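You operate a simulated robot arm through the tools that you are given. There is no shell and no other tool. Be economical: measure what you need, move in short steps, check, and stop when the job is done.

You run a simulated robot arm. Do the job below in one go: nothing can be reset, and whatever is moved stays where it is left.

TASK
Pack bearing 72 with grease till it shows, then put it in Reuse.
Fine: no overflow; swing the purple lever aside again. Where these are worked on the way, their far stop is far enough and under half their travel is too little: purple lever.

It is judged by the outcome, as a careful person would: the job done as asked, and still so three seconds after it is handed in. It fails if anything else is knocked over, pushed out of place, dropped, spilled or broken.

THE ROBOT
A 6-joint arm with a two-finger parallel gripper, fixed in place. Base frame: the origin is at the foot of the arm, x ahead of it, y to its left, z up; the work surface is at about z = 0. Lengths are in m, angles in rad, forces in N, time in s.
With the tool pointing down near the work surface it reaches from about 0.16 to 0.42 m from the base axis. Its first joint turns from -1.152 to 1.152 rad. Payload 1.57 kg.
Tool frame: the origin (TCP) lies between the finger pads and is the grasp point; the fingertips stand 0.03 m ahead of it; z points along the fingers, y is the line along which they close. Largest opening 0.08 m; finger width 0.017, thickness 0.012; the body of the gripper, 0.04 by 0.082 m, starts 0.08 m behind the TCP.
Orientation is that of the tool frame in the base frame, as a unit quaternion [w, x, y, z]. With the fingers straight down and closing along the base's y, the tool's x points along the base's -x, its y along +y and its z along -z.

THE INTERFACE
- The arm moves only by the tool arm_command. Its arguments are lists of equal length, an entry for each row: "translation": the shift along the tool's x, y, z in m, a list of three; "rot": the turn, a rotation vector about the tool's x, y, z in rad, a list of three; "claw": the closure in counts, from 0 (fully open) to 255 (shut). In form: {"translation": [[tx, ty, tz], ...], "rot": [[rx, ry, rz], ...], "claw": [claw, ...]}. A call has 1 to 12 rows; each row shifts and turns the commanded pose from where the row before left it, along the tool's axes as they then stand. A row lasts 0.2 s, in which the tool goes at most 0.05 m and 0.15 rad; a call with a longer step from one row to the next is refused whole, and so is a gripper value outside its range. Where a pose cannot be reached the arm comes as near as it can. A force on the tool above 70 N (or 10 N above the force at the start of the call, whichever is more), or a blocked arm, ends the call early, and 0.2 s more pass. The fingers move at their own pace (about 0.153 m/s each) and stop on an object; they squeeze with about 28 N. The grip force told is the motor's: it shows also when the fingers shut on nothing. Time passes only in rows, and 0.2 s behind the last, so rows that do not move let the fingers close. It gives the time, the measured TCP pose, the force on the tool (base axes), the opening and the grip force at its end, in the units of the frame above (readings bear some noise), with the torque about the TCP (base axes, N m) and any sound that the robot's microphone picked up.
- Cameras (640 x 400 px; columns grow to the right, rows downward): "scene" is fixed at [0.0494, -0.3271, 0.4202]; the picture's right is [0.83, -0.55, 0.00], its down [-0.33, -0.49, -0.81] and it looks along [0.45, 0.67, -0.59] (base axes); focal length 276 px, centre (320, 200). "wrist" rides on the gripper at [0.072, -0.007, -0.122] in the tool frame; the picture's right is [0.09, 1.00, 0.00], its down [-0.84, 0.08, -0.54] and it looks along [-0.54, 0.05, 0.84] (tool axes); focal length 238 px, centre (320, 200). There is no depth. A picture from a camera that has moved, and an enlarged one, comes with that camera's place and axes in the base frame and with its lens.
- capture(camera): a new picture of that camera. It takes no simulated time.
- zoom(camera, box): a new picture of the part [left, top, right, bottom] of that camera's present view, enlarged. It takes no simulated time.
- close_job(): hands the job in; it is judged then, once.

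Work in short steps. Places have to be worked out from the pictures, the camera data and where the tool is seen: move nearer, look again, correct. Check each grasp and each placing, and mend what went wrong. You have 120 turns and 76 pictures in all, those below and enlarged ones among them. Open the gripper and draw the arm clear of the work before you hand the job in, unless the task says otherwise; then end with one line.

The tools are called as name(argument=value, ...) on one line, values as JSON. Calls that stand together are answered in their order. arm_command: Moves the arm, as the interface text tells. Its arguments: {"type":"object","properties":{"translation":{"type":"array"},"rot":{"type":"array"},"claw":{"type":"array"}},"required":["translation","rot","claw"]} The other tools are called the same way: capture (camera) takes a picture; zoom (camera, box) takes an enlarged picture of a part of a camera's view; close_job () hands the job in.

At the start:

```text
t: 0.0
position: [0.2552, -0.1151, 0.232]
tcp_rot: [0.0, 0.0, 1.0, 0.0]
wrist_force: [-0.1, -0.5, -0.5]
ft_torque: [0.03, 0.0, 0.0]
width: 0.08
grip_force: 0.0
```

scene: 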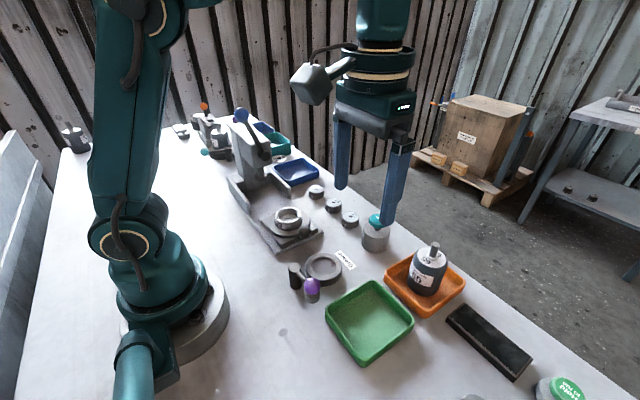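
wrist: 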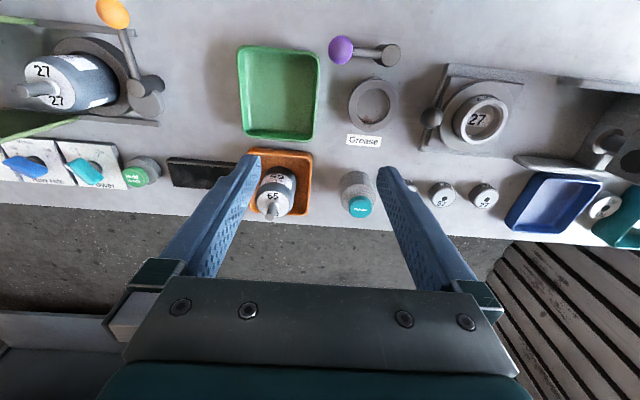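

I'll look closer at the bench from both cameras to identify bearings, trays, grease station and levers.

zoom(camera="wrist", box=[320, 20, 640, 250])

zoom(camera="wrist", box=[0, 0, 320, 230])

zoom(camera="scene", box=[160, 80, 420, 260])

zoom(camera="scene", box=[260, 200, 600, 400])

```text
1.74 times, centred on (480, 135) of wrist
camera zoom: at [0.1834, -0.1217, 0.3525], right [-0.09, 1.0, 0.0], down [0.84, 0.08, 0.54], along [0.54, 0.05, -0.84], focal length 414 px, centre (42, 313)
```

zoom: 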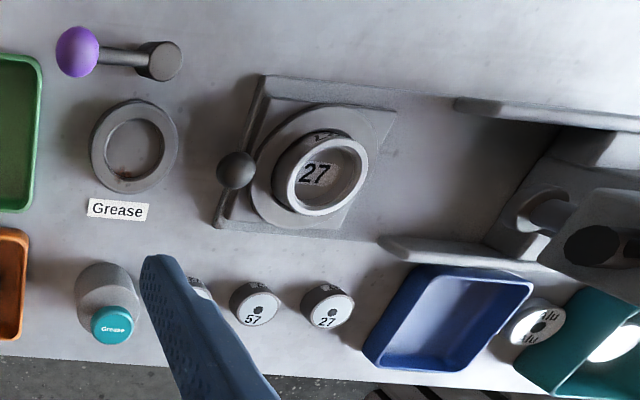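

```text
1.74 times, centred on (160, 115) of wrist
camera zoom: at [0.1834, -0.1217, 0.3525], right [-0.09, 1.0, 0.0], down [0.84, 0.08, 0.54], along [0.54, 0.05, -0.84], focal length 414 px, centre (598, 348)
```

zoom: 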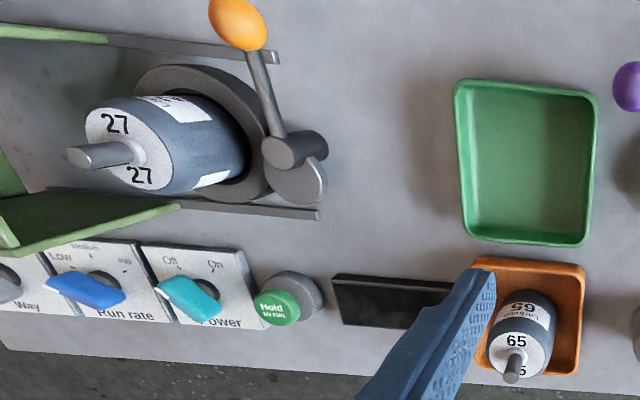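

```text
2.22 times, centred on (290, 170) of scene
camera zoom: at [0.0494, -0.3271, 0.4202], right [0.83, -0.55, 0.0], down [-0.33, -0.49, -0.81], along [0.45, 0.67, -0.59], focal length 613 px, centre (387, 267)
```

zoom: 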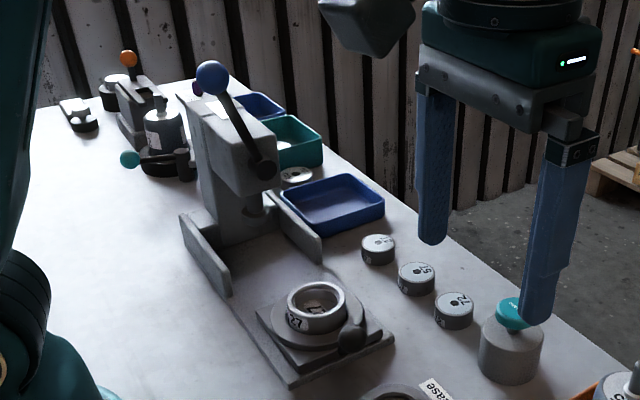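

```text
1.88 times, centred on (430, 300) of scene
camera zoom: at [0.0494, -0.3271, 0.4202], right [0.83, -0.55, 0.0], down [-0.33, -0.49, -0.81], along [0.45, 0.67, -0.59], focal length 519 px, centre (113, 12)
```

zoom: 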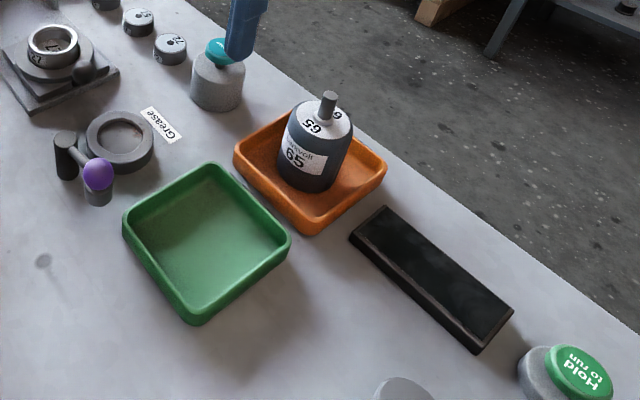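

Bearing 72 seems to be around (0.37, 0.035), the grease seat with its label left of the green tray. I raise and shift left a little to read the labels and see the press area.

arm_command(translation=[[0, 0.02, -0.035], [0, 0.045, -0.02], [0, 0.045, 0], [0, 0.03, 0]], rot=[[0, 0, 0], [0, 0, 0], [0, 0, 0], [0, 0, 0]], claw=[0, 0, 0, 0])

capture(camera="wrist")

capture(camera="scene")

```text
t: 1.0
position: [0.2566, 0.0245, 0.2856]
tcp_rot: [0.0, 0.0, 1.0, 0.0]
wrist_force: [0.1, 0.2, 0.0]
ft_torque: [-0.01, -0.04, -0.02]
width: 0.0799
grip_force: 0.0
```

```text
69 pictures are left
camera wrist: at [0.1854, 0.0181, 0.4063], right [-0.09, 1.0, 0.0], down [0.84, 0.08, 0.54], along [0.54, 0.05, -0.84], focal length 238 px, centre (320, 200)
```

wrist: 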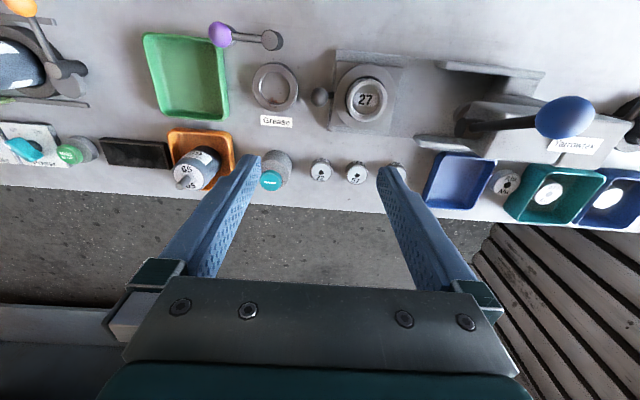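

```text
68 pictures are left
```

scene: 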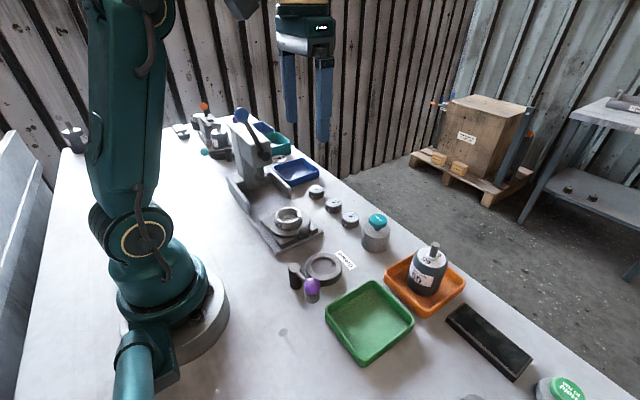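

Zoom in on the bearings and the trays for numbers and labels.

zoom(camera="wrist", box=[240, 100, 420, 212])

zoom(camera="wrist", box=[420, 90, 640, 228])

zoom(camera="scene", box=[160, 90, 340, 202])

zoom(camera="scene", box=[270, 170, 410, 310])

```text
3.56 times, centred on (330, 156) of wrist
camera zoom: at [0.1854, 0.0181, 0.4063], right [-0.09, 1.0, 0.0], down [0.84, 0.08, 0.54], along [0.54, 0.05, -0.84], focal length 848 px, centre (284, 356)
```

zoom: 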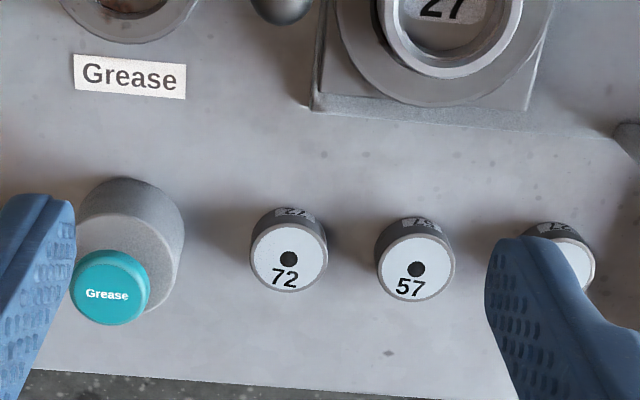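

```text
2.90 times, centred on (530, 159) of wrist
camera zoom: at [0.1854, 0.0181, 0.4063], right [-0.09, 1.0, 0.0], down [0.84, 0.08, 0.54], along [0.54, 0.05, -0.84], focal length 691 px, centre (-289, 319)
```

zoom: 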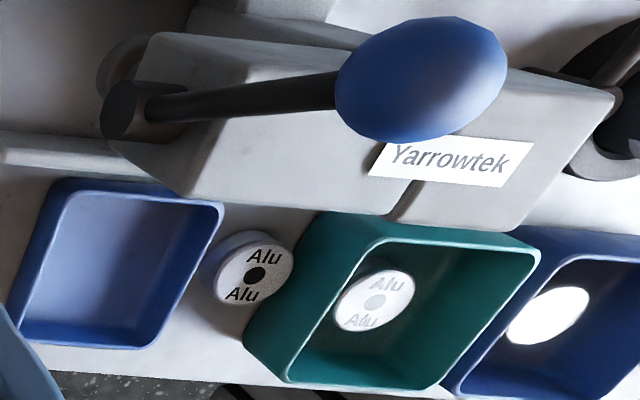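

```text
3.56 times, centred on (250, 146) of scene
camera zoom: at [0.0494, -0.3271, 0.4202], right [0.83, -0.55, 0.0], down [-0.33, -0.49, -0.81], along [0.45, 0.67, -0.59], focal length 980 px, centre (569, 392)
```

zoom: 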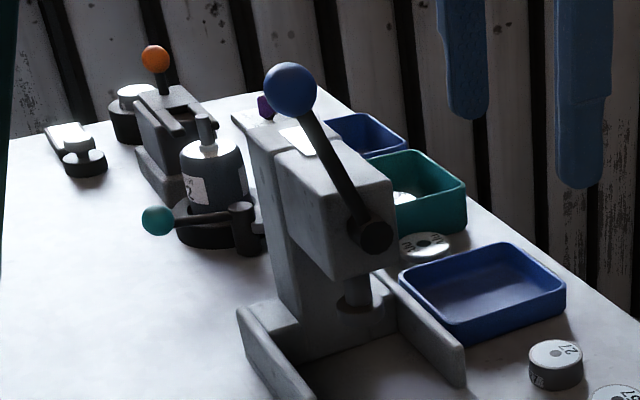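

```text
2.86 times, centred on (340, 240) of scene
camera zoom: at [0.0494, -0.3271, 0.4202], right [0.83, -0.55, 0.0], down [-0.33, -0.49, -0.81], along [0.45, 0.67, -0.59], focal length 788 px, centre (263, 86)
```

zoom: 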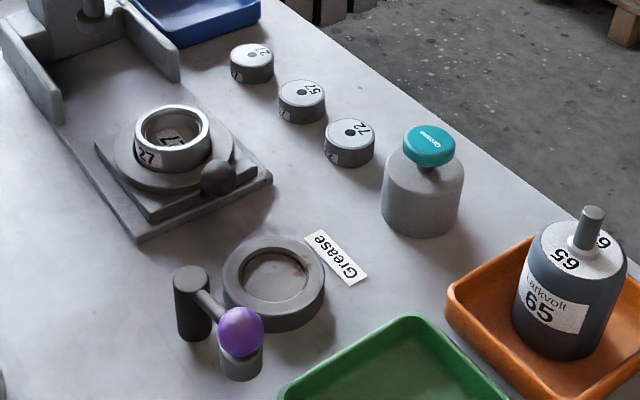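

No "Reuse" label seen yet. I raise the arm and look further left over the press (its knob is about z=0.24, so stay high).

arm_command(translation=[[0.02, 0.0, -0.04], [0.02, 0.0, -0.02], [0, 0.045, 0], [0, 0.045, 0], [0, 0.045, 0], [0, 0.03, 0]], rot=[[0, 0, 0], [0, 0, 0], [0, 0, 0], [0, 0, 0], [0, 0, 0], [0, 0, 0]], claw=[0, 0, 0, 0, 0, 0])

capture(camera="wrist")

```text
t: 2.4
position: [0.2042, 0.1824, 0.2964]
tcp_rot: [0.001, 0.0, 1.0, 0.0]
wrist_force: [0.1, -0.3, 0.0]
ft_torque: [0.0, -0.01, -0.01]
width: 0.0799
grip_force: 0.0
out of reach, approached as far as the arm can: row 1, 2, 4, 5, 6
```

```text
63 pictures are left
camera wrist: at [0.1319, 0.1763, 0.4182], right [-0.09, 1.0, 0.0], down [0.84, 0.08, 0.54], along [0.54, 0.05, -0.84], focal length 238 px, centre (320, 200)
```

wrist: 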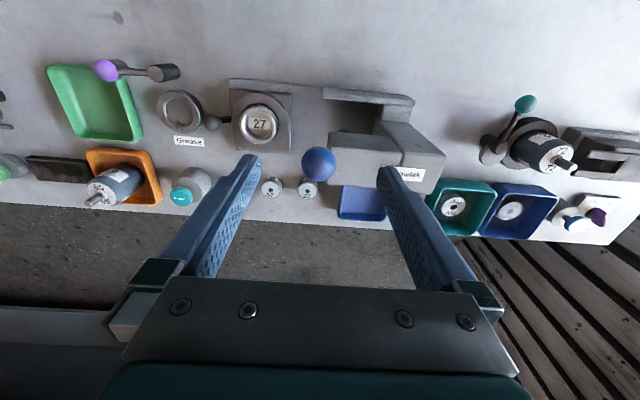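

Zoom in on the left-hand end.

zoom(camera="wrist", box=[420, 80, 640, 250])

zoom(camera="wrist", box=[20, 40, 220, 220])

```text
2.35 times, centred on (530, 165) of wrist
camera zoom: at [0.1319, 0.1763, 0.4182], right [-0.09, 1.0, 0.0], down [0.84, 0.08, 0.54], along [0.54, 0.05, -0.84], focal length 561 px, centre (-174, 282)
```

zoom: 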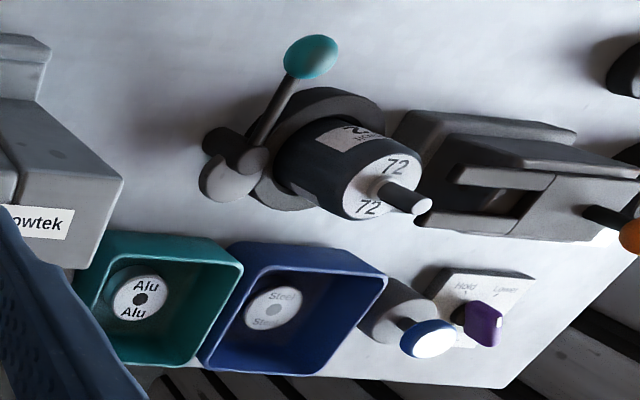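

```text
2.22 times, centred on (120, 130) of wrist
camera zoom: at [0.1319, 0.1763, 0.4182], right [-0.09, 1.0, 0.0], down [0.84, 0.08, 0.54], along [0.54, 0.05, -0.84], focal length 530 px, centre (764, 356)
```

zoom: 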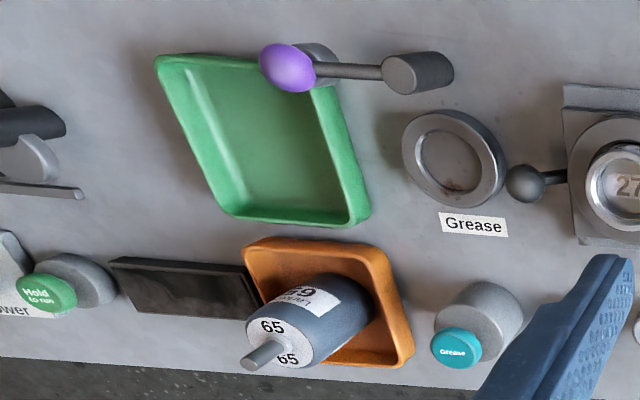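

Check tray sides for labels with enlarged scene views.

zoom(camera="scene", box=[310, 230, 480, 370])

zoom(camera="scene", box=[250, 110, 340, 200])

```text
2.86 times, centred on (395, 300) of scene
camera zoom: at [0.0494, -0.3271, 0.4202], right [0.83, -0.55, 0.0], down [-0.33, -0.49, -0.81], along [0.45, 0.67, -0.59], focal length 788 px, centre (106, -86)
```

zoom: 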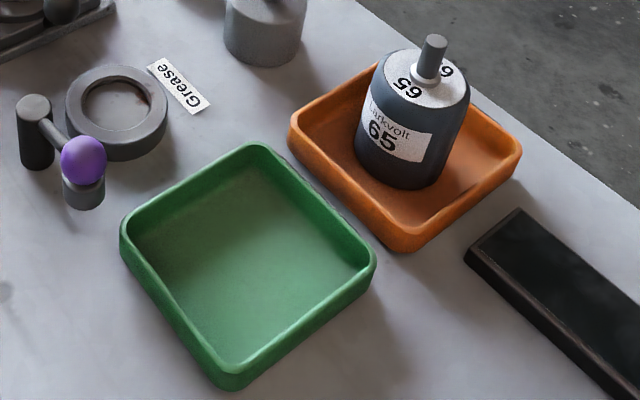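

```text
4.44 times, centred on (295, 155) of scene
camera zoom: at [0.0494, -0.3271, 0.4202], right [0.83, -0.55, 0.0], down [-0.33, -0.49, -0.81], along [0.45, 0.67, -0.59], focal length 1225 px, centre (431, 400)
```

zoom: 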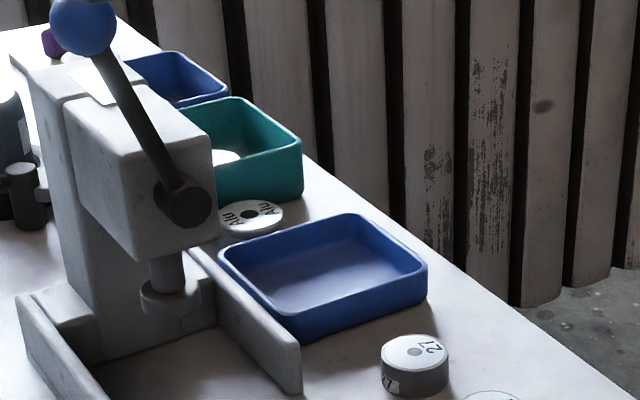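

No label here; I'll look to the right-hand end as well.

arm_command(translation=[[0, -0.048, 0], [0, -0.048, 0], [0, -0.048, 0], [0, -0.048, 0], [0, -0.048, 0], [0, -0.048, 0], [0, -0.048, 0], [0, -0.048, 0], [0, -0.02, 0]], rot=[[0, 0, 0], [0, 0, 0], [0, 0, 0], [0, 0, 0], [0, 0, 0], [0, 0, 0], [0, 0, 0], [0, 0, 0], [0, 0, 0]], claw=[0, 0, 0, 0, 0, 0, 0, 0, 0])

capture(camera="wrist")

```text
t: 4.4
position: [0.1966, -0.215, 0.2869]
tcp_rot: [0.0, -0.001, 1.0, -0.001]
wrist_force: [0.1, 0.1, 0.0]
ft_torque: [-0.03, 0.0, -0.02]
width: 0.08
grip_force: 0.1
out of reach, approached as far as the arm can: row 8, 9
```

```text
58 pictures are left
camera wrist: at [0.1245, -0.2209, 0.4081], right [-0.09, 1.0, 0.0], down [0.84, 0.08, 0.54], along [0.54, 0.05, -0.84], focal length 238 px, centre (320, 200)
```

wrist: 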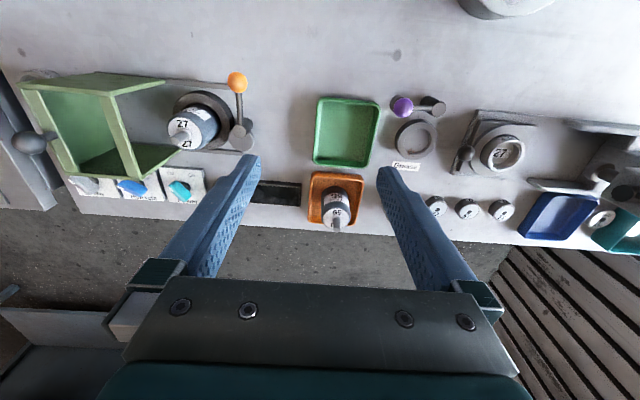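

Zoom in on the slab and right-hand part.

zoom(camera="wrist", box=[240, 80, 400, 240])

zoom(camera="wrist", box=[0, 50, 250, 220])

zoom(camera="wrist", box=[440, 100, 640, 260])

```text
2.50 times, centred on (320, 160) of wrist
camera zoom: at [0.1245, -0.2209, 0.4081], right [-0.09, 1.0, 0.0], down [0.84, 0.08, 0.54], along [0.54, 0.05, -0.84], focal length 596 px, centre (320, 300)
```

zoom: 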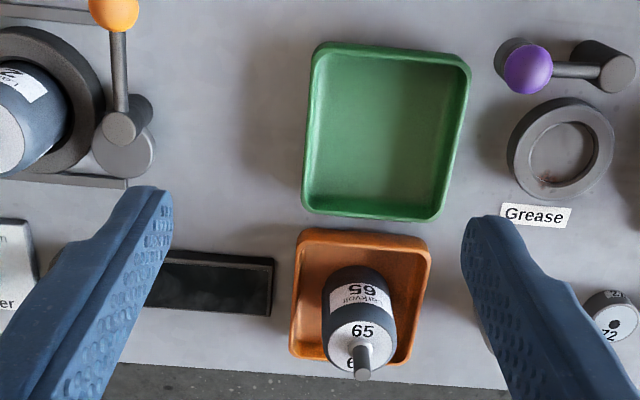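

```text
2.35 times, centred on (125, 135) of wrist
camera zoom: at [0.1245, -0.2209, 0.4081], right [-0.09, 1.0, 0.0], down [0.84, 0.08, 0.54], along [0.54, 0.05, -0.84], focal length 561 px, centre (779, 353)
```

zoom: 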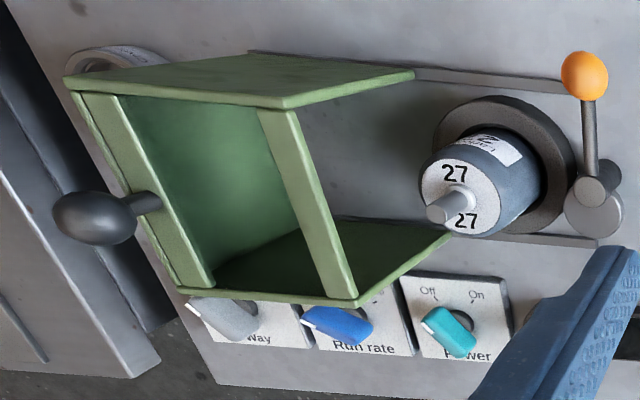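

```text
2.50 times, centred on (540, 180) of wrist
camera zoom: at [0.1245, -0.2209, 0.4081], right [-0.09, 1.0, 0.0], down [0.84, 0.08, 0.54], along [0.54, 0.05, -0.84], focal length 596 px, centre (-230, 250)
```

zoom: 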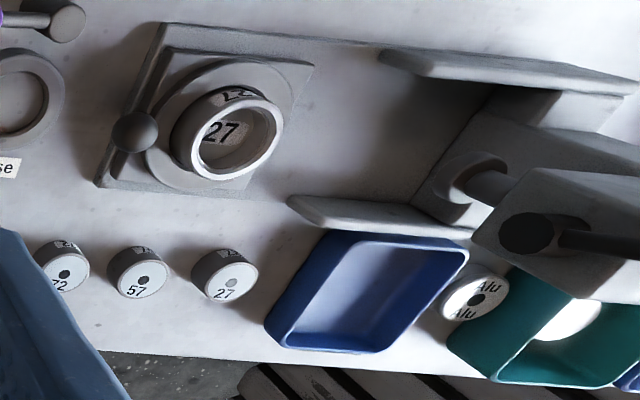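

No label on the visible sides. I'll turn the tool around (yaw 180°) so the wrist camera looks back and can see the trays' far faces.

arm_command(translation=[[-0.03, 0.03, 0.01], [-0.03, 0.03, 0.01], [0, 0, 0], [0, 0, 0], [0, 0, 0], [0, 0, 0], [0, 0, 0], [0, 0, 0], [0, 0, 0], [0, 0, 0], [0, 0, 0], [0, 0, 0]], rot=[[0, 0, 0], [0, 0, 0], [0, 0, 0.15], [0, 0, 0.15], [0, 0, 0.15], [0, 0, 0.15], [0, 0, 0.15], [0, 0, 0.15], [0, 0, 0.15], [0, 0, 0.15], [0, 0, 0.15], [0, 0, 0.15]], claw=[0, 0, 0, 0, 0, 0, 0, 0, 0, 0, 0, 0])

capture(camera="wrist")

```text
t: 7.0
position: [0.2557, -0.1558, 0.2656]
tcp_rot: [0.0, 0.682, 0.732, -0.001]
wrist_force: [-0.9, -0.3, 0.9]
ft_torque: [-0.02, 0.03, 0.01]
width: 0.0801
grip_force: 0.0
```

```text
54 pictures are left
camera wrist: at [0.2442, -0.0836, 0.3871], right [0.99, 0.16, 0.0], down [0.14, -0.83, 0.54], along [0.09, -0.53, -0.84], focal length 238 px, centre (320, 200)
```

wrist: 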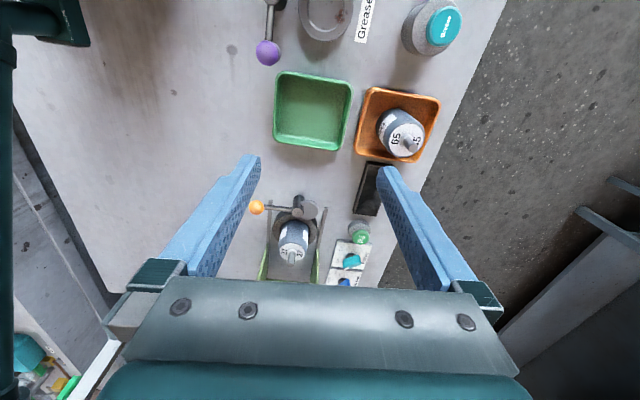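

Yaw worked (only 90° so far); continue to 180° and move outward.

arm_command(translation=[[0, 0, 0], [0, 0, 0], [0, 0, 0], [0, 0, 0], [0, 0, 0], [0, 0, 0], [0, 0, 0], [0, 0, 0], [0, 0, 0], [0, 0, 0], [0.03, 0, 0], [0.03, 0, 0]], rot=[[0, 0, 0.15], [0, 0, 0.15], [0, 0, 0.15], [0, 0, 0.15], [0, 0, 0.15], [0, 0, 0.15], [0, 0, 0.15], [0, 0, 0.15], [0, 0, 0.15], [0, 0, 0.15], [0, 0, 0.14], [0, 0, 0]], claw=[0, 0, 0, 0, 0, 0, 0, 0, 0, 0, 0, 0])

capture(camera="wrist")

```text
t: 9.6
position: [0.3028, -0.1411, 0.2499]
tcp_rot: [0.001, 1.0, 0.001, 0.002]
wrist_force: [-0.1, -0.3, -0.4]
ft_torque: [0.01, 0.02, -0.02]
width: 0.0801
grip_force: 0.0
out of reach, approached as far as the arm can: row 11, 12
```

```text
53 pictures are left
camera wrist: at [0.3745, -0.1342, 0.3722], right [0.09, -1.0, 0.0], down [-0.84, -0.08, 0.54], along [-0.54, -0.05, -0.84], focal length 238 px, centre (320, 200)
```

wrist: 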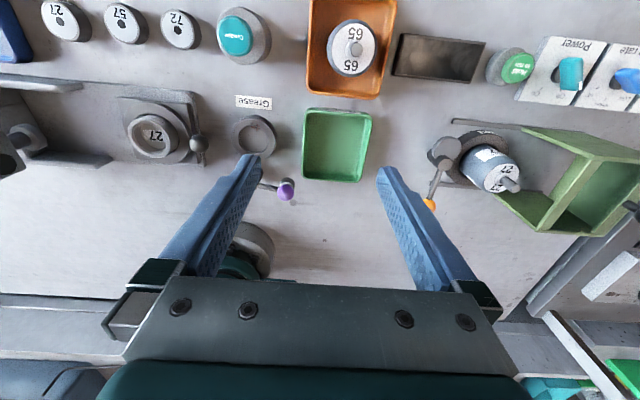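

Zoom, then move lower/outward for the front faces of orange and blue.

zoom(camera="wrist", box=[220, 0, 500, 200])

arm_command(translation=[[0.03, -0.03, 0.035], [0.03, -0.04, 0.015], [0.03, -0.04, 0], [0, -0.04, 0], [0, -0.04, 0]], rot=[[0, 0, 0], [0, 0, 0], [0, 0, 0], [0, 0, 0], [0, 0, 0]], claw=[0, 0, 0, 0, 0])

capture(camera="wrist")

```text
2.00 times, centred on (360, 100) of wrist
camera zoom: at [0.3745, -0.1342, 0.3722], right [0.09, -1.0, 0.0], down [-0.84, -0.08, 0.54], along [-0.54, -0.05, -0.84], focal length 477 px, centre (240, 400)
```

zoom: 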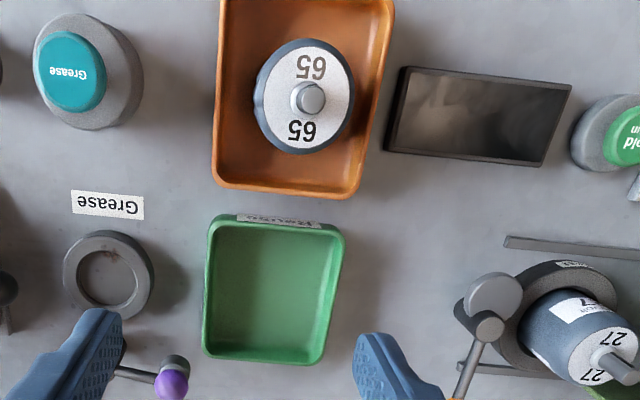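

```text
refused: row 1 steps farther than a row can; nothing moved
```

```text
51 pictures are left
camera wrist: at [0.3745, -0.1342, 0.3722], right [0.09, -1.0, 0.0], down [-0.84, -0.08, 0.54], along [-0.54, -0.05, -0.84], focal length 238 px, centre (320, 200)
```

wrist: 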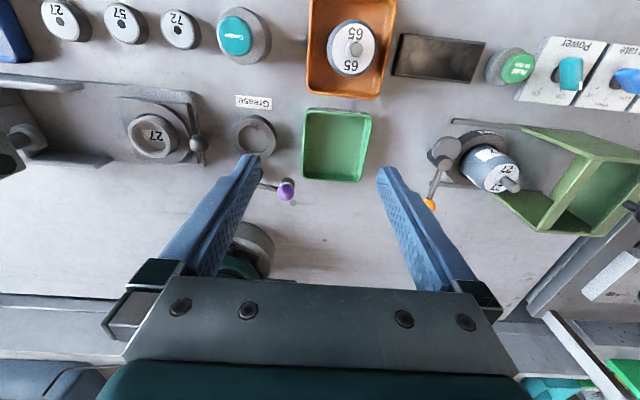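

Green tray has a label on its +x face that reads roughly "Re..." – zoom tightly.

zoom(camera="wrist", box=[310, 95, 380, 130])

```text
9.14 times, centred on (345, 112) of wrist
camera zoom: at [0.3745, -0.1342, 0.3722], right [0.09, -1.0, 0.0], down [-0.84, -0.08, 0.54], along [-0.54, -0.05, -0.84], focal length 2179 px, centre (91, 1000)
```

zoom: 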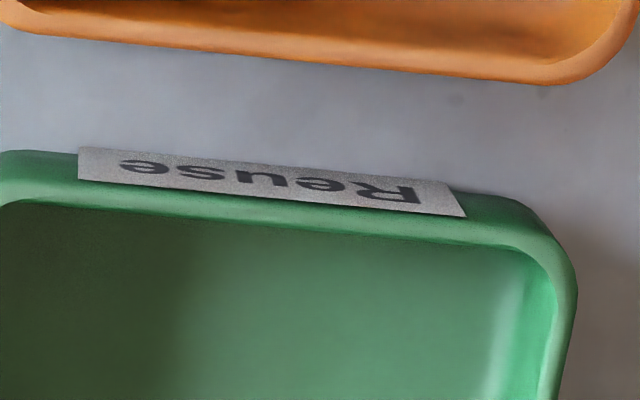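

Green tray is Reuse. Now go above bearing 72 (tool x is now base +x, tool y is base −y) with partly closed fingers and look from nearer.

arm_command(translation=[[0, -0.045, 0], [0, -0.045, 0], [0, -0.045, 0], [0, -0.041, 0.02], [0.02, 0, 0.04], [0.015, 0, 0.04]], rot=[[0, 0, 0], [0, 0, 0], [0, 0, 0], [0, 0, 0], [0, 0, 0], [0, 0, 0]], claw=[80, 80, 80, 80, 80, 80])

capture(camera="wrist")

zoom(camera="scene", box=[270, 170, 410, 310])

```text
t: 11.0
position: [0.3317, -0.0793, 0.1487]
tcp_rot: [-0.003, 1.0, 0.005, 0.0]
wrist_force: [-1.2, 0.0, 0.3]
ft_torque: [0.0, 0.01, 0.0]
width: 0.0549
grip_force: 0.0
out of reach, approached as far as the arm can: row 2, 3, 4, 6
```

```text
49 pictures are left
camera wrist: at [0.4033, -0.0728, 0.2701], right [0.1, -0.99, 0.0], down [-0.84, -0.09, 0.54], along [-0.54, -0.05, -0.84], focal length 238 px, centre (320, 200)
```

wrist: 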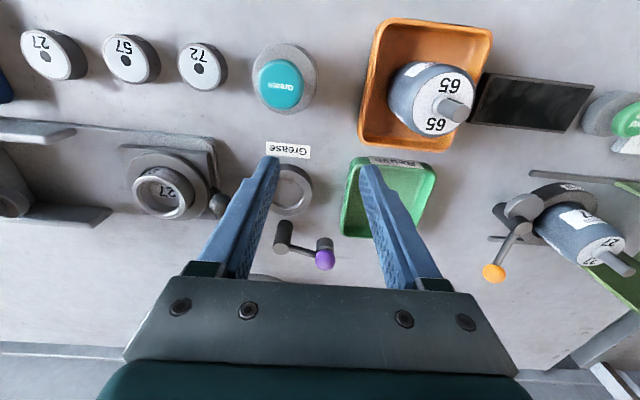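

```text
2.86 times, centred on (340, 240) of scene
camera zoom: at [0.0494, -0.3271, 0.4202], right [0.83, -0.55, 0.0], down [-0.33, -0.49, -0.81], along [0.45, 0.67, -0.59], focal length 788 px, centre (263, 86)
```

zoom: 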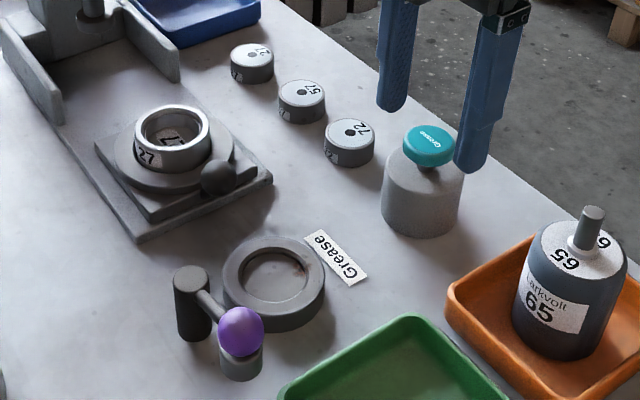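

The wrist joint hits its limit in this yaw when moving left. I rotate back to the nominal yaw, rising first.

arm_command(translation=[[0, 0, -0.04], [0, 0, -0.03], [0, 0, 0], [0, 0, 0], [0, 0, 0], [0, 0, 0], [0, 0, 0], [0, 0, 0], [0, 0, 0], [0, 0, 0], [0, 0, 0], [0, 0, 0]], rot=[[0, 0, -0.15], [0, 0, -0.15], [0, 0, -0.15], [0, 0, -0.15], [0, 0, -0.15], [0, 0, -0.15], [0, 0, -0.15], [0, 0, -0.15], [0, 0, -0.15], [0, 0, -0.15], [0, 0, -0.15], [0, 0, -0.15]], claw=[80, 80, 80, 80, 80, 80, 80, 80, 80, 80, 80, 80])

arm_command(translation=[[0, 0, 0], [0, 0, 0], [0, 0, 0], [0, 0, 0], [0, 0, 0], [0, 0, 0], [0, 0, 0], [0, 0, 0], [0, 0, 0]], rot=[[0, 0, -0.15], [0, 0, -0.15], [0, 0, -0.15], [0, 0, -0.15], [0, 0, -0.15], [0, 0, -0.15], [0, 0, -0.15], [0, 0, -0.15], [0, 0, -0.1416]], claw=[80, 80, 80, 80, 80, 80, 80, 80, 80])

```text
t: 13.6
position: [0.3304, -0.0804, 0.2185]
tcp_rot: [0.0, 0.619, 0.786, 0.0]
wrist_force: [-0.4, 0.3, -0.6]
ft_torque: [-0.01, -0.03, 0.01]
width: 0.0548
grip_force: 0.1
```

```text
t: 15.6
position: [0.3325, -0.0818, 0.2181]
tcp_rot: [0.001, -0.003, 1.0, 0.001]
wrist_force: [1.0, 0.3, 0.5]
ft_torque: [-0.05, 0.01, 0.01]
width: 0.0552
grip_force: 0.0
```

Back at nominal yaw. Move above bearing 72 and look.

arm_command(translation=[[-0.01, 0.04, 0], [-0.01, 0.04, 0], [-0.01, 0.037, 0.02], [0, 0, 0.04], [0, 0, 0.03]], rot=[[0, 0, 0], [0, 0, 0], [0, 0, 0], [0, 0, 0], [0, 0, 0]], claw=[80, 80, 80, 80, 80])

capture(camera="wrist")

zoom(camera="scene", box=[270, 150, 430, 290])

```text
t: 16.8
position: [0.3613, 0.0363, 0.1262]
tcp_rot: [0.001, -0.001, 1.0, 0.0]
wrist_force: [1.1, 0.7, 0.5]
ft_torque: [0.0, -0.01, 0.03]
width: 0.055
grip_force: 0.1
```

```text
47 pictures are left
camera wrist: at [0.2896, 0.0299, 0.2472], right [-0.09, 1.0, 0.0], down [0.84, 0.08, 0.54], along [0.54, 0.05, -0.84], focal length 238 px, centre (320, 200)
```

wrist: 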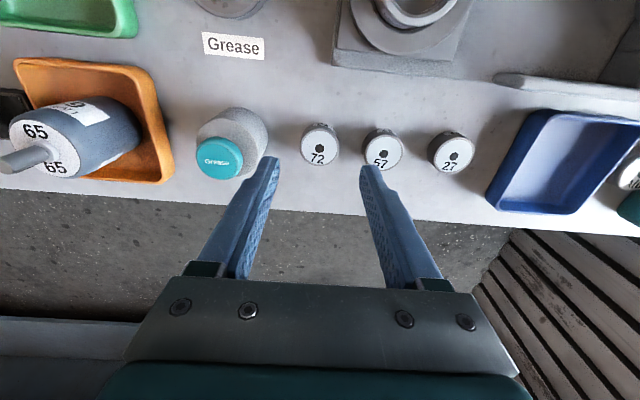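

```text
2.86 times, centred on (350, 220) of scene
camera zoom: at [0.0494, -0.3271, 0.4202], right [0.83, -0.55, 0.0], down [-0.33, -0.49, -0.81], along [0.45, 0.67, -0.59], focal length 788 px, centre (234, 143)
```

zoom: 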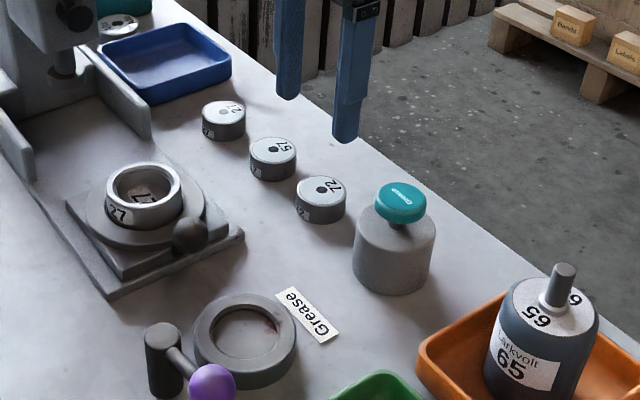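

Bearing 72 at about (0.377, 0.0375), ø≈38 mm, 60 mm from 57. Narrow to ~49 mm opening and descend partway, then check.

arm_command(translation=[[-0.0157, 0.001, 0], [0, 0, 0.03], [0, 0, 0.025]], rot=[[0, 0, 0], [0, 0, 0], [0, 0, 0]], claw=[99, 99, 99])

capture(camera="wrist")

zoom(camera="scene", box=[280, 150, 420, 270])

```text
t: 17.6
position: [0.3776, 0.0384, 0.0716]
tcp_rot: [0.0, -0.001, 1.0, -0.001]
wrist_force: [0.2, 0.3, 0.0]
ft_torque: [-0.03, -0.01, -0.02]
width: 0.0491
grip_force: 0.2
```

```text
45 pictures are left
camera wrist: at [0.3053, 0.0312, 0.1942], right [-0.09, 1.0, 0.0], down [0.84, 0.08, 0.54], along [0.54, 0.05, -0.84], focal length 238 px, centre (320, 200)
```

wrist: 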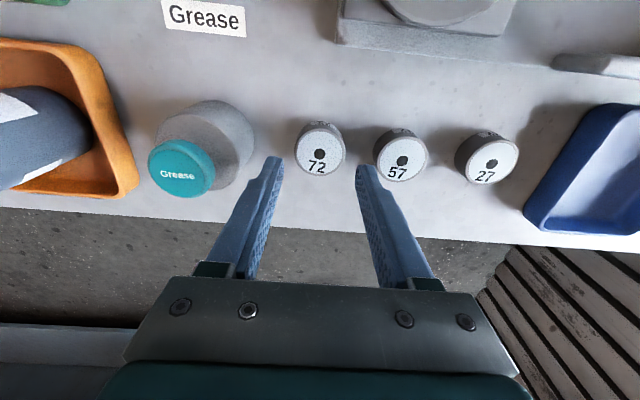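

```text
3.33 times, centred on (350, 210) of scene
camera zoom: at [0.0494, -0.3271, 0.4202], right [0.83, -0.55, 0.0], down [-0.33, -0.49, -0.81], along [0.45, 0.67, -0.59], focal length 919 px, centre (220, 167)
```

zoom: 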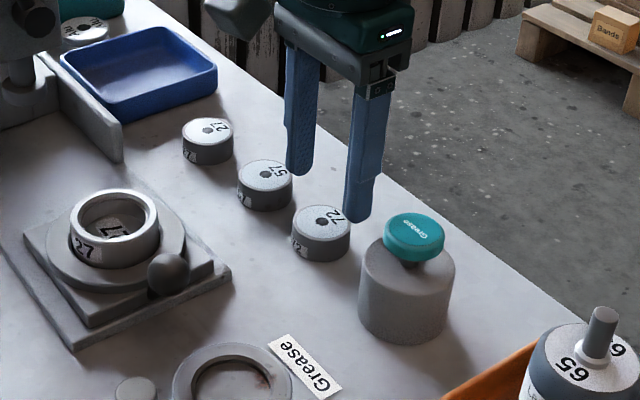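

Alignment is good. Descend to z≈0.039 so the fingers hold only the top ~9 mm, and close.

arm_command(translation=[[0.001, -0.0007, 0.02], [0, 0, 0.0125], [0, 0, 0], [0, 0, 0], [0, 0, 0]], rot=[[0, 0, 0], [0, 0, 0], [0, 0, 0], [0, 0, 0], [0, 0, 0]], claw=[99, 99, 99, 255, 255])

zoom(camera="scene", box=[280, 150, 420, 270])

```text
t: 18.8
position: [0.3756, 0.0367, 0.0421]
tcp_rot: [0.001, 0.0, 1.0, 0.0]
wrist_force: [-0.1, -0.8, -0.2]
ft_torque: [0.0, -0.01, 0.0]
width: 0.0385
grip_force: 28.0
```

```text
3.33 times, centred on (350, 210) of scene
camera zoom: at [0.0494, -0.3271, 0.4202], right [0.83, -0.55, 0.0], down [-0.33, -0.49, -0.81], along [0.45, 0.67, -0.59], focal length 919 px, centre (220, 167)
```

zoom: 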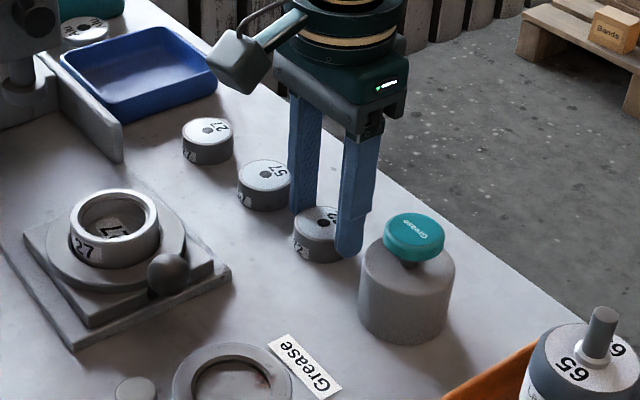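

Gripped (width 38.5 mm). Lift and carry above the grease seat (~(0.242, −0.048)), then look.

arm_command(translation=[[0, 0, -0.04], [0, 0, -0.04], [0.033, -0.021, 0], [0.033, -0.021, 0], [0.033, -0.021, 0], [0.033, -0.021, 0]], rot=[[0, 0, 0], [0, 0, 0], [0, 0, 0], [0, 0, 0], [0, 0, 0], [0, 0, 0]], claw=[255, 255, 255, 255, 255, 255])

capture(camera="wrist")

zoom(camera="scene", box=[260, 180, 420, 320])

```text
t: 20.2
position: [0.2452, -0.0475, 0.1179]
tcp_rot: [0.0, -0.001, 1.0, -0.001]
wrist_force: [-0.2, -0.4, -1.7]
ft_torque: [0.0, -0.01, 0.04]
width: 0.0387
grip_force: 28.0
```

```text
42 pictures are left
camera wrist: at [0.1721, -0.054, 0.2401], right [-0.09, 1.0, 0.0], down [0.84, 0.08, 0.54], along [0.54, 0.05, -0.84], focal length 238 px, centre (320, 200)
```

wrist: 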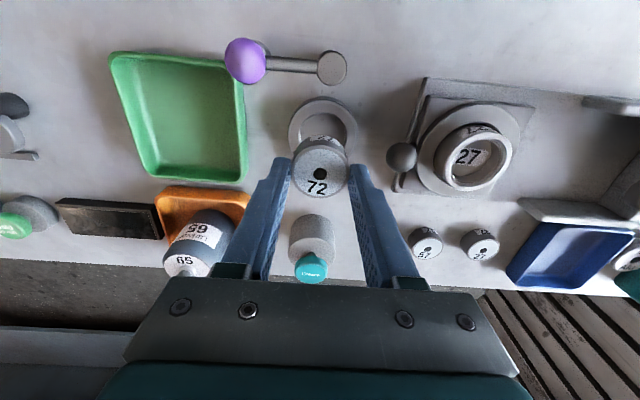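

```text
2.86 times, centred on (340, 250) of scene
camera zoom: at [0.0494, -0.3271, 0.4202], right [0.83, -0.55, 0.0], down [-0.33, -0.49, -0.81], along [0.45, 0.67, -0.59], focal length 788 px, centre (263, 57)
```

zoom: 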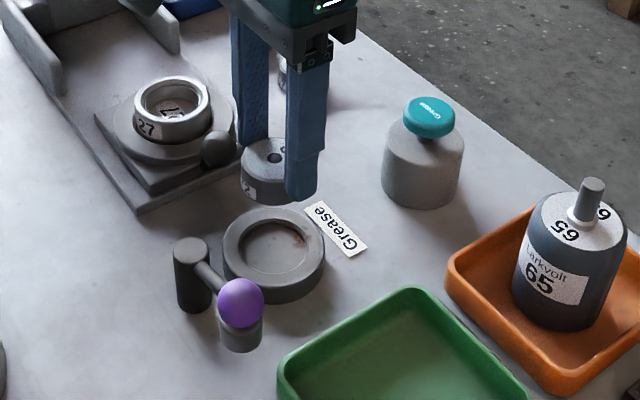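

Zoom in on the seat for a precise centre.

zoom(camera="wrist", box=[270, 80, 380, 150])

zoom(camera="scene", box=[300, 230, 360, 290])

```text
5.71 times, centred on (325, 115) of wrist
camera zoom: at [0.1721, -0.054, 0.2401], right [-0.09, 1.0, 0.0], down [0.84, 0.08, 0.54], along [0.54, 0.05, -0.84], focal length 1362 px, centre (291, 686)
```

zoom: 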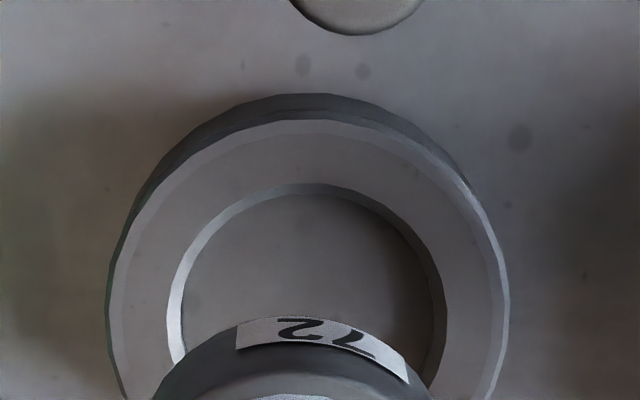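

```text
6.67 times, centred on (330, 260) of scene
camera zoom: at [0.0494, -0.3271, 0.4202], right [0.83, -0.55, 0.0], down [-0.33, -0.49, -0.81], along [0.45, 0.67, -0.59], focal length 1838 px, centre (253, -200)
```

zoom: 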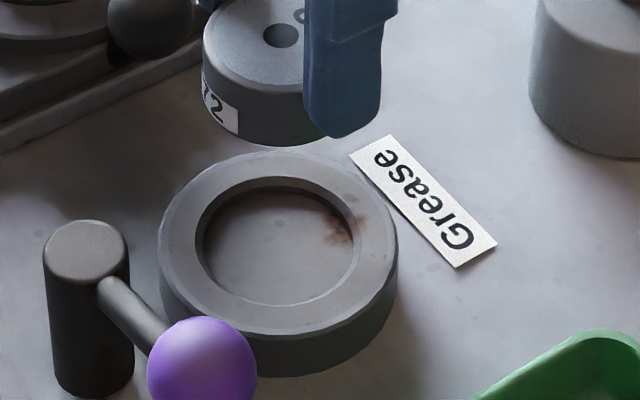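

Seat: centre ≈ (0.2447, −0.0455), hole ø47 mm, shallow recess. Lower to just above it and verify.

arm_command(translation=[[0.0005, 0.002, 0.03], [0, 0, 0.02]], rot=[[0, 0, 0], [0, 0, 0]], claw=[255, 255])

zoom(camera="scene", box=[280, 210, 380, 300])

zoom(camera="wrist", box=[240, 80, 420, 200])

```text
t: 20.8
position: [0.2446, -0.0446, 0.0689]
tcp_rot: [0.0, -0.001, 1.0, 0.0]
wrist_force: [-0.1, 0.6, -0.9]
ft_torque: [-0.01, -0.01, 0.02]
width: 0.0387
grip_force: 28.4
```

```text
4.44 times, centred on (330, 255) of scene
camera zoom: at [0.0494, -0.3271, 0.4202], right [0.83, -0.55, 0.0], down [-0.33, -0.49, -0.81], along [0.45, 0.67, -0.59], focal length 1225 px, centre (276, -44)
```

zoom: 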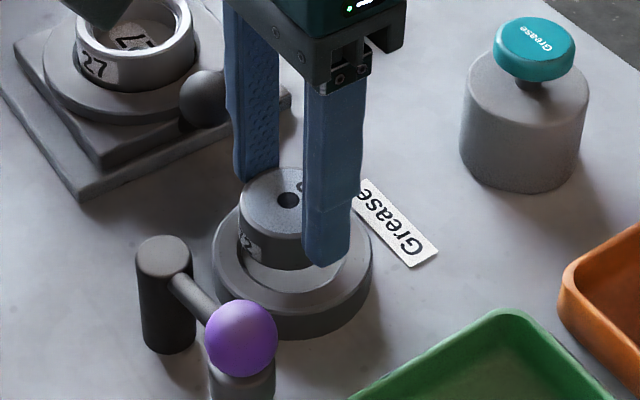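

```text
3.33 times, centred on (330, 140) of wrist
camera zoom: at [0.1716, -0.0516, 0.1899], right [-0.09, 1.0, 0.0], down [0.84, 0.08, 0.54], along [0.54, 0.05, -0.84], focal length 794 px, centre (287, 400)
```

zoom: 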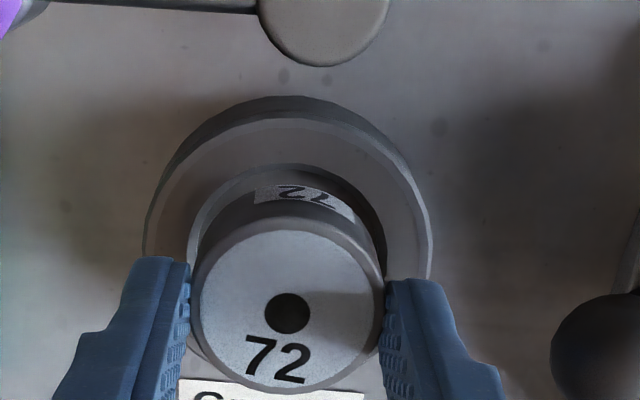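

Concentric within ~2 mm. Nudge 1.5 mm in +x and lower in small steps to contact.

arm_command(translation=[[-0.0015, -0.0005, 0.01], [0, 0, 0.004], [0, 0, 0.002], [0, 0, 0.001]], rot=[[0, 0, 0], [0, 0, 0], [0, 0, 0], [0, 0, 0]], claw=[255, 255, 255, 255])

zoom(camera="scene", box=[280, 210, 380, 300])

```text
t: 21.8
position: [0.2458, -0.0455, 0.0525]
tcp_rot: [0.0, -0.001, 1.0, 0.0]
wrist_force: [0.6, -0.9, -1.4]
ft_torque: [-0.01, 0.01, -0.01]
width: 0.0385
grip_force: 27.9
```

```text
4.44 times, centred on (330, 255) of scene
camera zoom: at [0.0494, -0.3271, 0.4202], right [0.83, -0.55, 0.0], down [-0.33, -0.49, -0.81], along [0.45, 0.67, -0.59], focal length 1225 px, centre (276, -44)
```

zoom: 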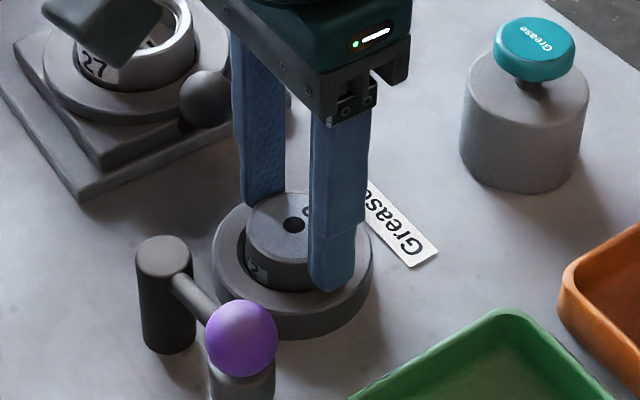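

Entering the recess, no contact yet. Lower further in 1 mm steps.

arm_command(translation=[[0, 0, 0.001], [0, 0, 0.001], [0, 0, 0.001], [0, 0, 0.001]], rot=[[0, 0, 0], [0, 0, 0], [0, 0, 0], [0, 0, 0]], claw=[255, 255, 255, 255])

```text
t: 22.8
position: [0.247, -0.0468, 0.0505]
tcp_rot: [0.003, -0.002, 1.0, -0.001]
wrist_force: [3.5, -3.6, 23.1]
ft_torque: [-0.12, -0.05, 0.17]
width: 0.0387
grip_force: 28.5
```

Contact (23 N). Relax 1 mm, release and lift away, then look.

arm_command(translation=[[0, 0, -0.0015], [0, 0, 0], [0, 0, 0], [0, 0, -0.02], [0, 0, -0.04], [0.0, 0, -0.02]], rot=[[0, 0, 0], [0, 0, 0], [0, 0, 0], [0, 0, 0], [0, 0, 0], [0, 0, 0]], claw=[255, 100, 100, 100, 100, 100])

zoom(camera="scene", box=[280, 210, 380, 300])

capture(camera="wrist")

```text
t: 24.2
position: [0.2473, -0.0465, 0.1312]
tcp_rot: [0.0, -0.002, 1.0, -0.001]
wrist_force: [0.1, -1.0, -0.1]
ft_torque: [0.0, -0.01, 0.0]
width: 0.0486
grip_force: 0.1
```

```text
4.44 times, centred on (330, 255) of scene
camera zoom: at [0.0494, -0.3271, 0.4202], right [0.83, -0.55, 0.0], down [-0.33, -0.49, -0.81], along [0.45, 0.67, -0.59], focal length 1225 px, centre (276, -44)
```

zoom: 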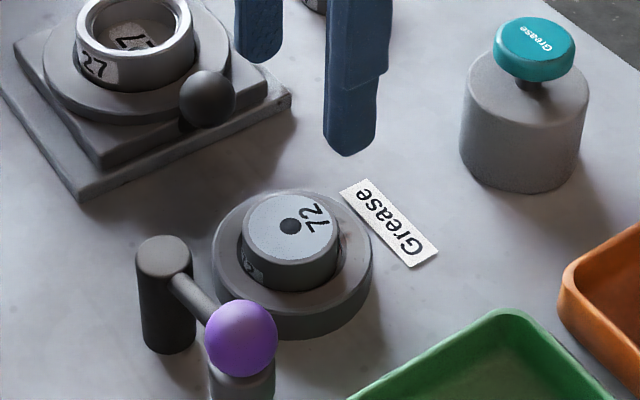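

```text
34 pictures are left
camera wrist: at [0.1758, -0.0527, 0.2539], right [-0.09, 1.0, 0.0], down [0.84, 0.08, 0.54], along [0.54, 0.05, -0.84], focal length 238 px, centre (320, 200)
```

wrist: 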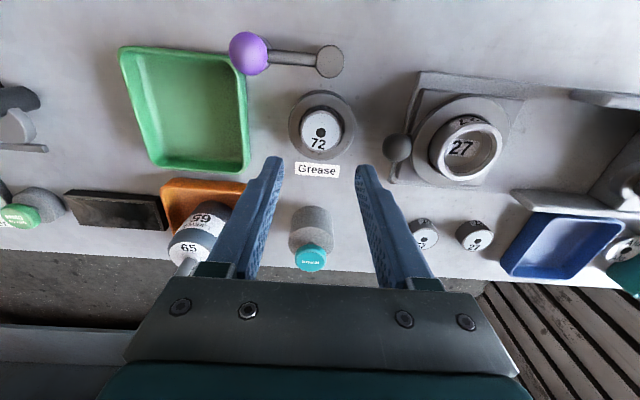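

Bearing is seated. Lever: pivot ≈ (0.183, −0.047), knob ≈ (0.184, −0.103, 0.067), to swing 90° over the seat. Close the fingers and go to the −x side of the knob, still high.

arm_command(translation=[[0.031, -0.019, 0], [0.031, -0.019, 0], [0.03, -0.019, 0], [0, 0, 0.02]], rot=[[0, 0, 0], [0, 0, 0], [0, 0, 0], [0, 0, 0]], claw=[255, 255, 255, 255])

zoom(camera="scene", box=[240, 190, 400, 330])

capture(camera="wrist")

```text
t: 25.2
position: [0.1571, -0.105, 0.112]
tcp_rot: [0.001, -0.002, 1.0, 0.0]
wrist_force: [-0.7, 1.0, 0.1]
ft_torque: [0.02, 0.0, 0.01]
width: 0.0002
grip_force: 20.9
```

```text
2.86 times, centred on (320, 260) of scene
camera zoom: at [0.0494, -0.3271, 0.4202], right [0.83, -0.55, 0.0], down [-0.33, -0.49, -0.81], along [0.45, 0.67, -0.59], focal length 788 px, centre (320, 29)
```

zoom: 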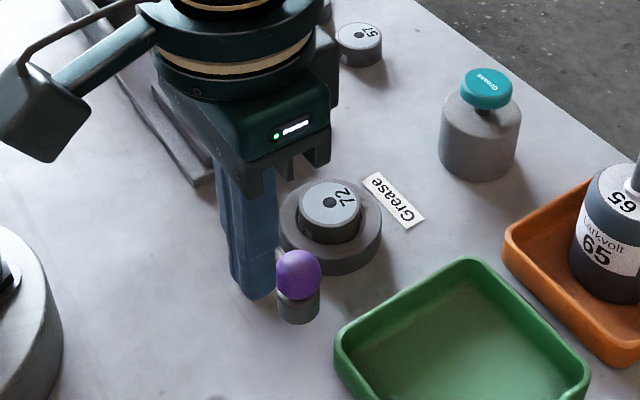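

```text
32 pictures are left
camera wrist: at [0.0846, -0.1111, 0.2342], right [-0.09, 1.0, 0.0], down [0.84, 0.08, 0.54], along [0.54, 0.05, -0.84], focal length 238 px, centre (320, 200)
```

wrist: 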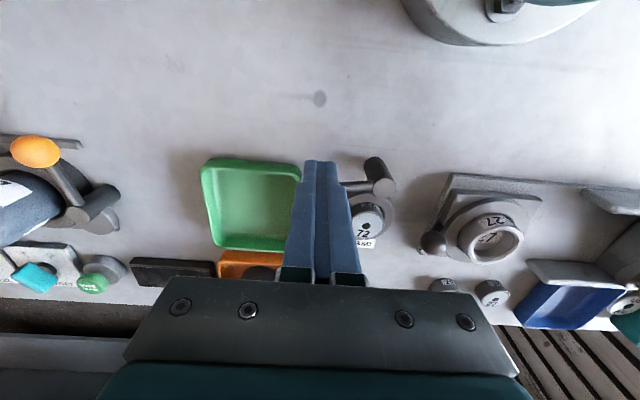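

Fingertips are ~6 mm behind the knob. Lower to knob height and push along the first half of the arc.

arm_command(translation=[[0, 0, 0.024], [-0.0093, -0.0018, 0], [-0.01, -0.002, 0], [-0.0153, -0.0002, 0], [-0.0147, 0.0033, 0]], rot=[[0, 0, 0], [0, 0, 0], [0, 0, 0], [0, 0, 0], [0, 0, 0]], claw=[255, 255, 255, 255, 255])

zoom(camera="scene", box=[240, 190, 400, 330])

```text
t: 26.4
position: [0.2045, -0.1059, 0.0878]
tcp_rot: [0.0, -0.001, 1.0, 0.0]
wrist_force: [-0.6, -0.3, -0.3]
ft_torque: [-0.01, -0.01, -0.05]
width: 0.0
grip_force: 20.9
```

```text
2.86 times, centred on (320, 260) of scene
camera zoom: at [0.0494, -0.3271, 0.4202], right [0.83, -0.55, 0.0], down [-0.33, -0.49, -0.81], along [0.45, 0.67, -0.59], focal length 788 px, centre (320, 29)
```

zoom: 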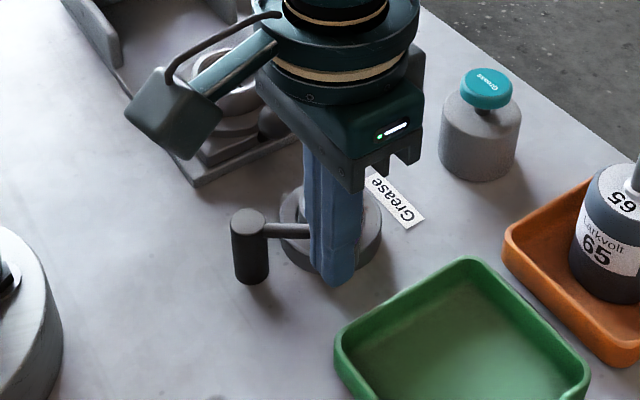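

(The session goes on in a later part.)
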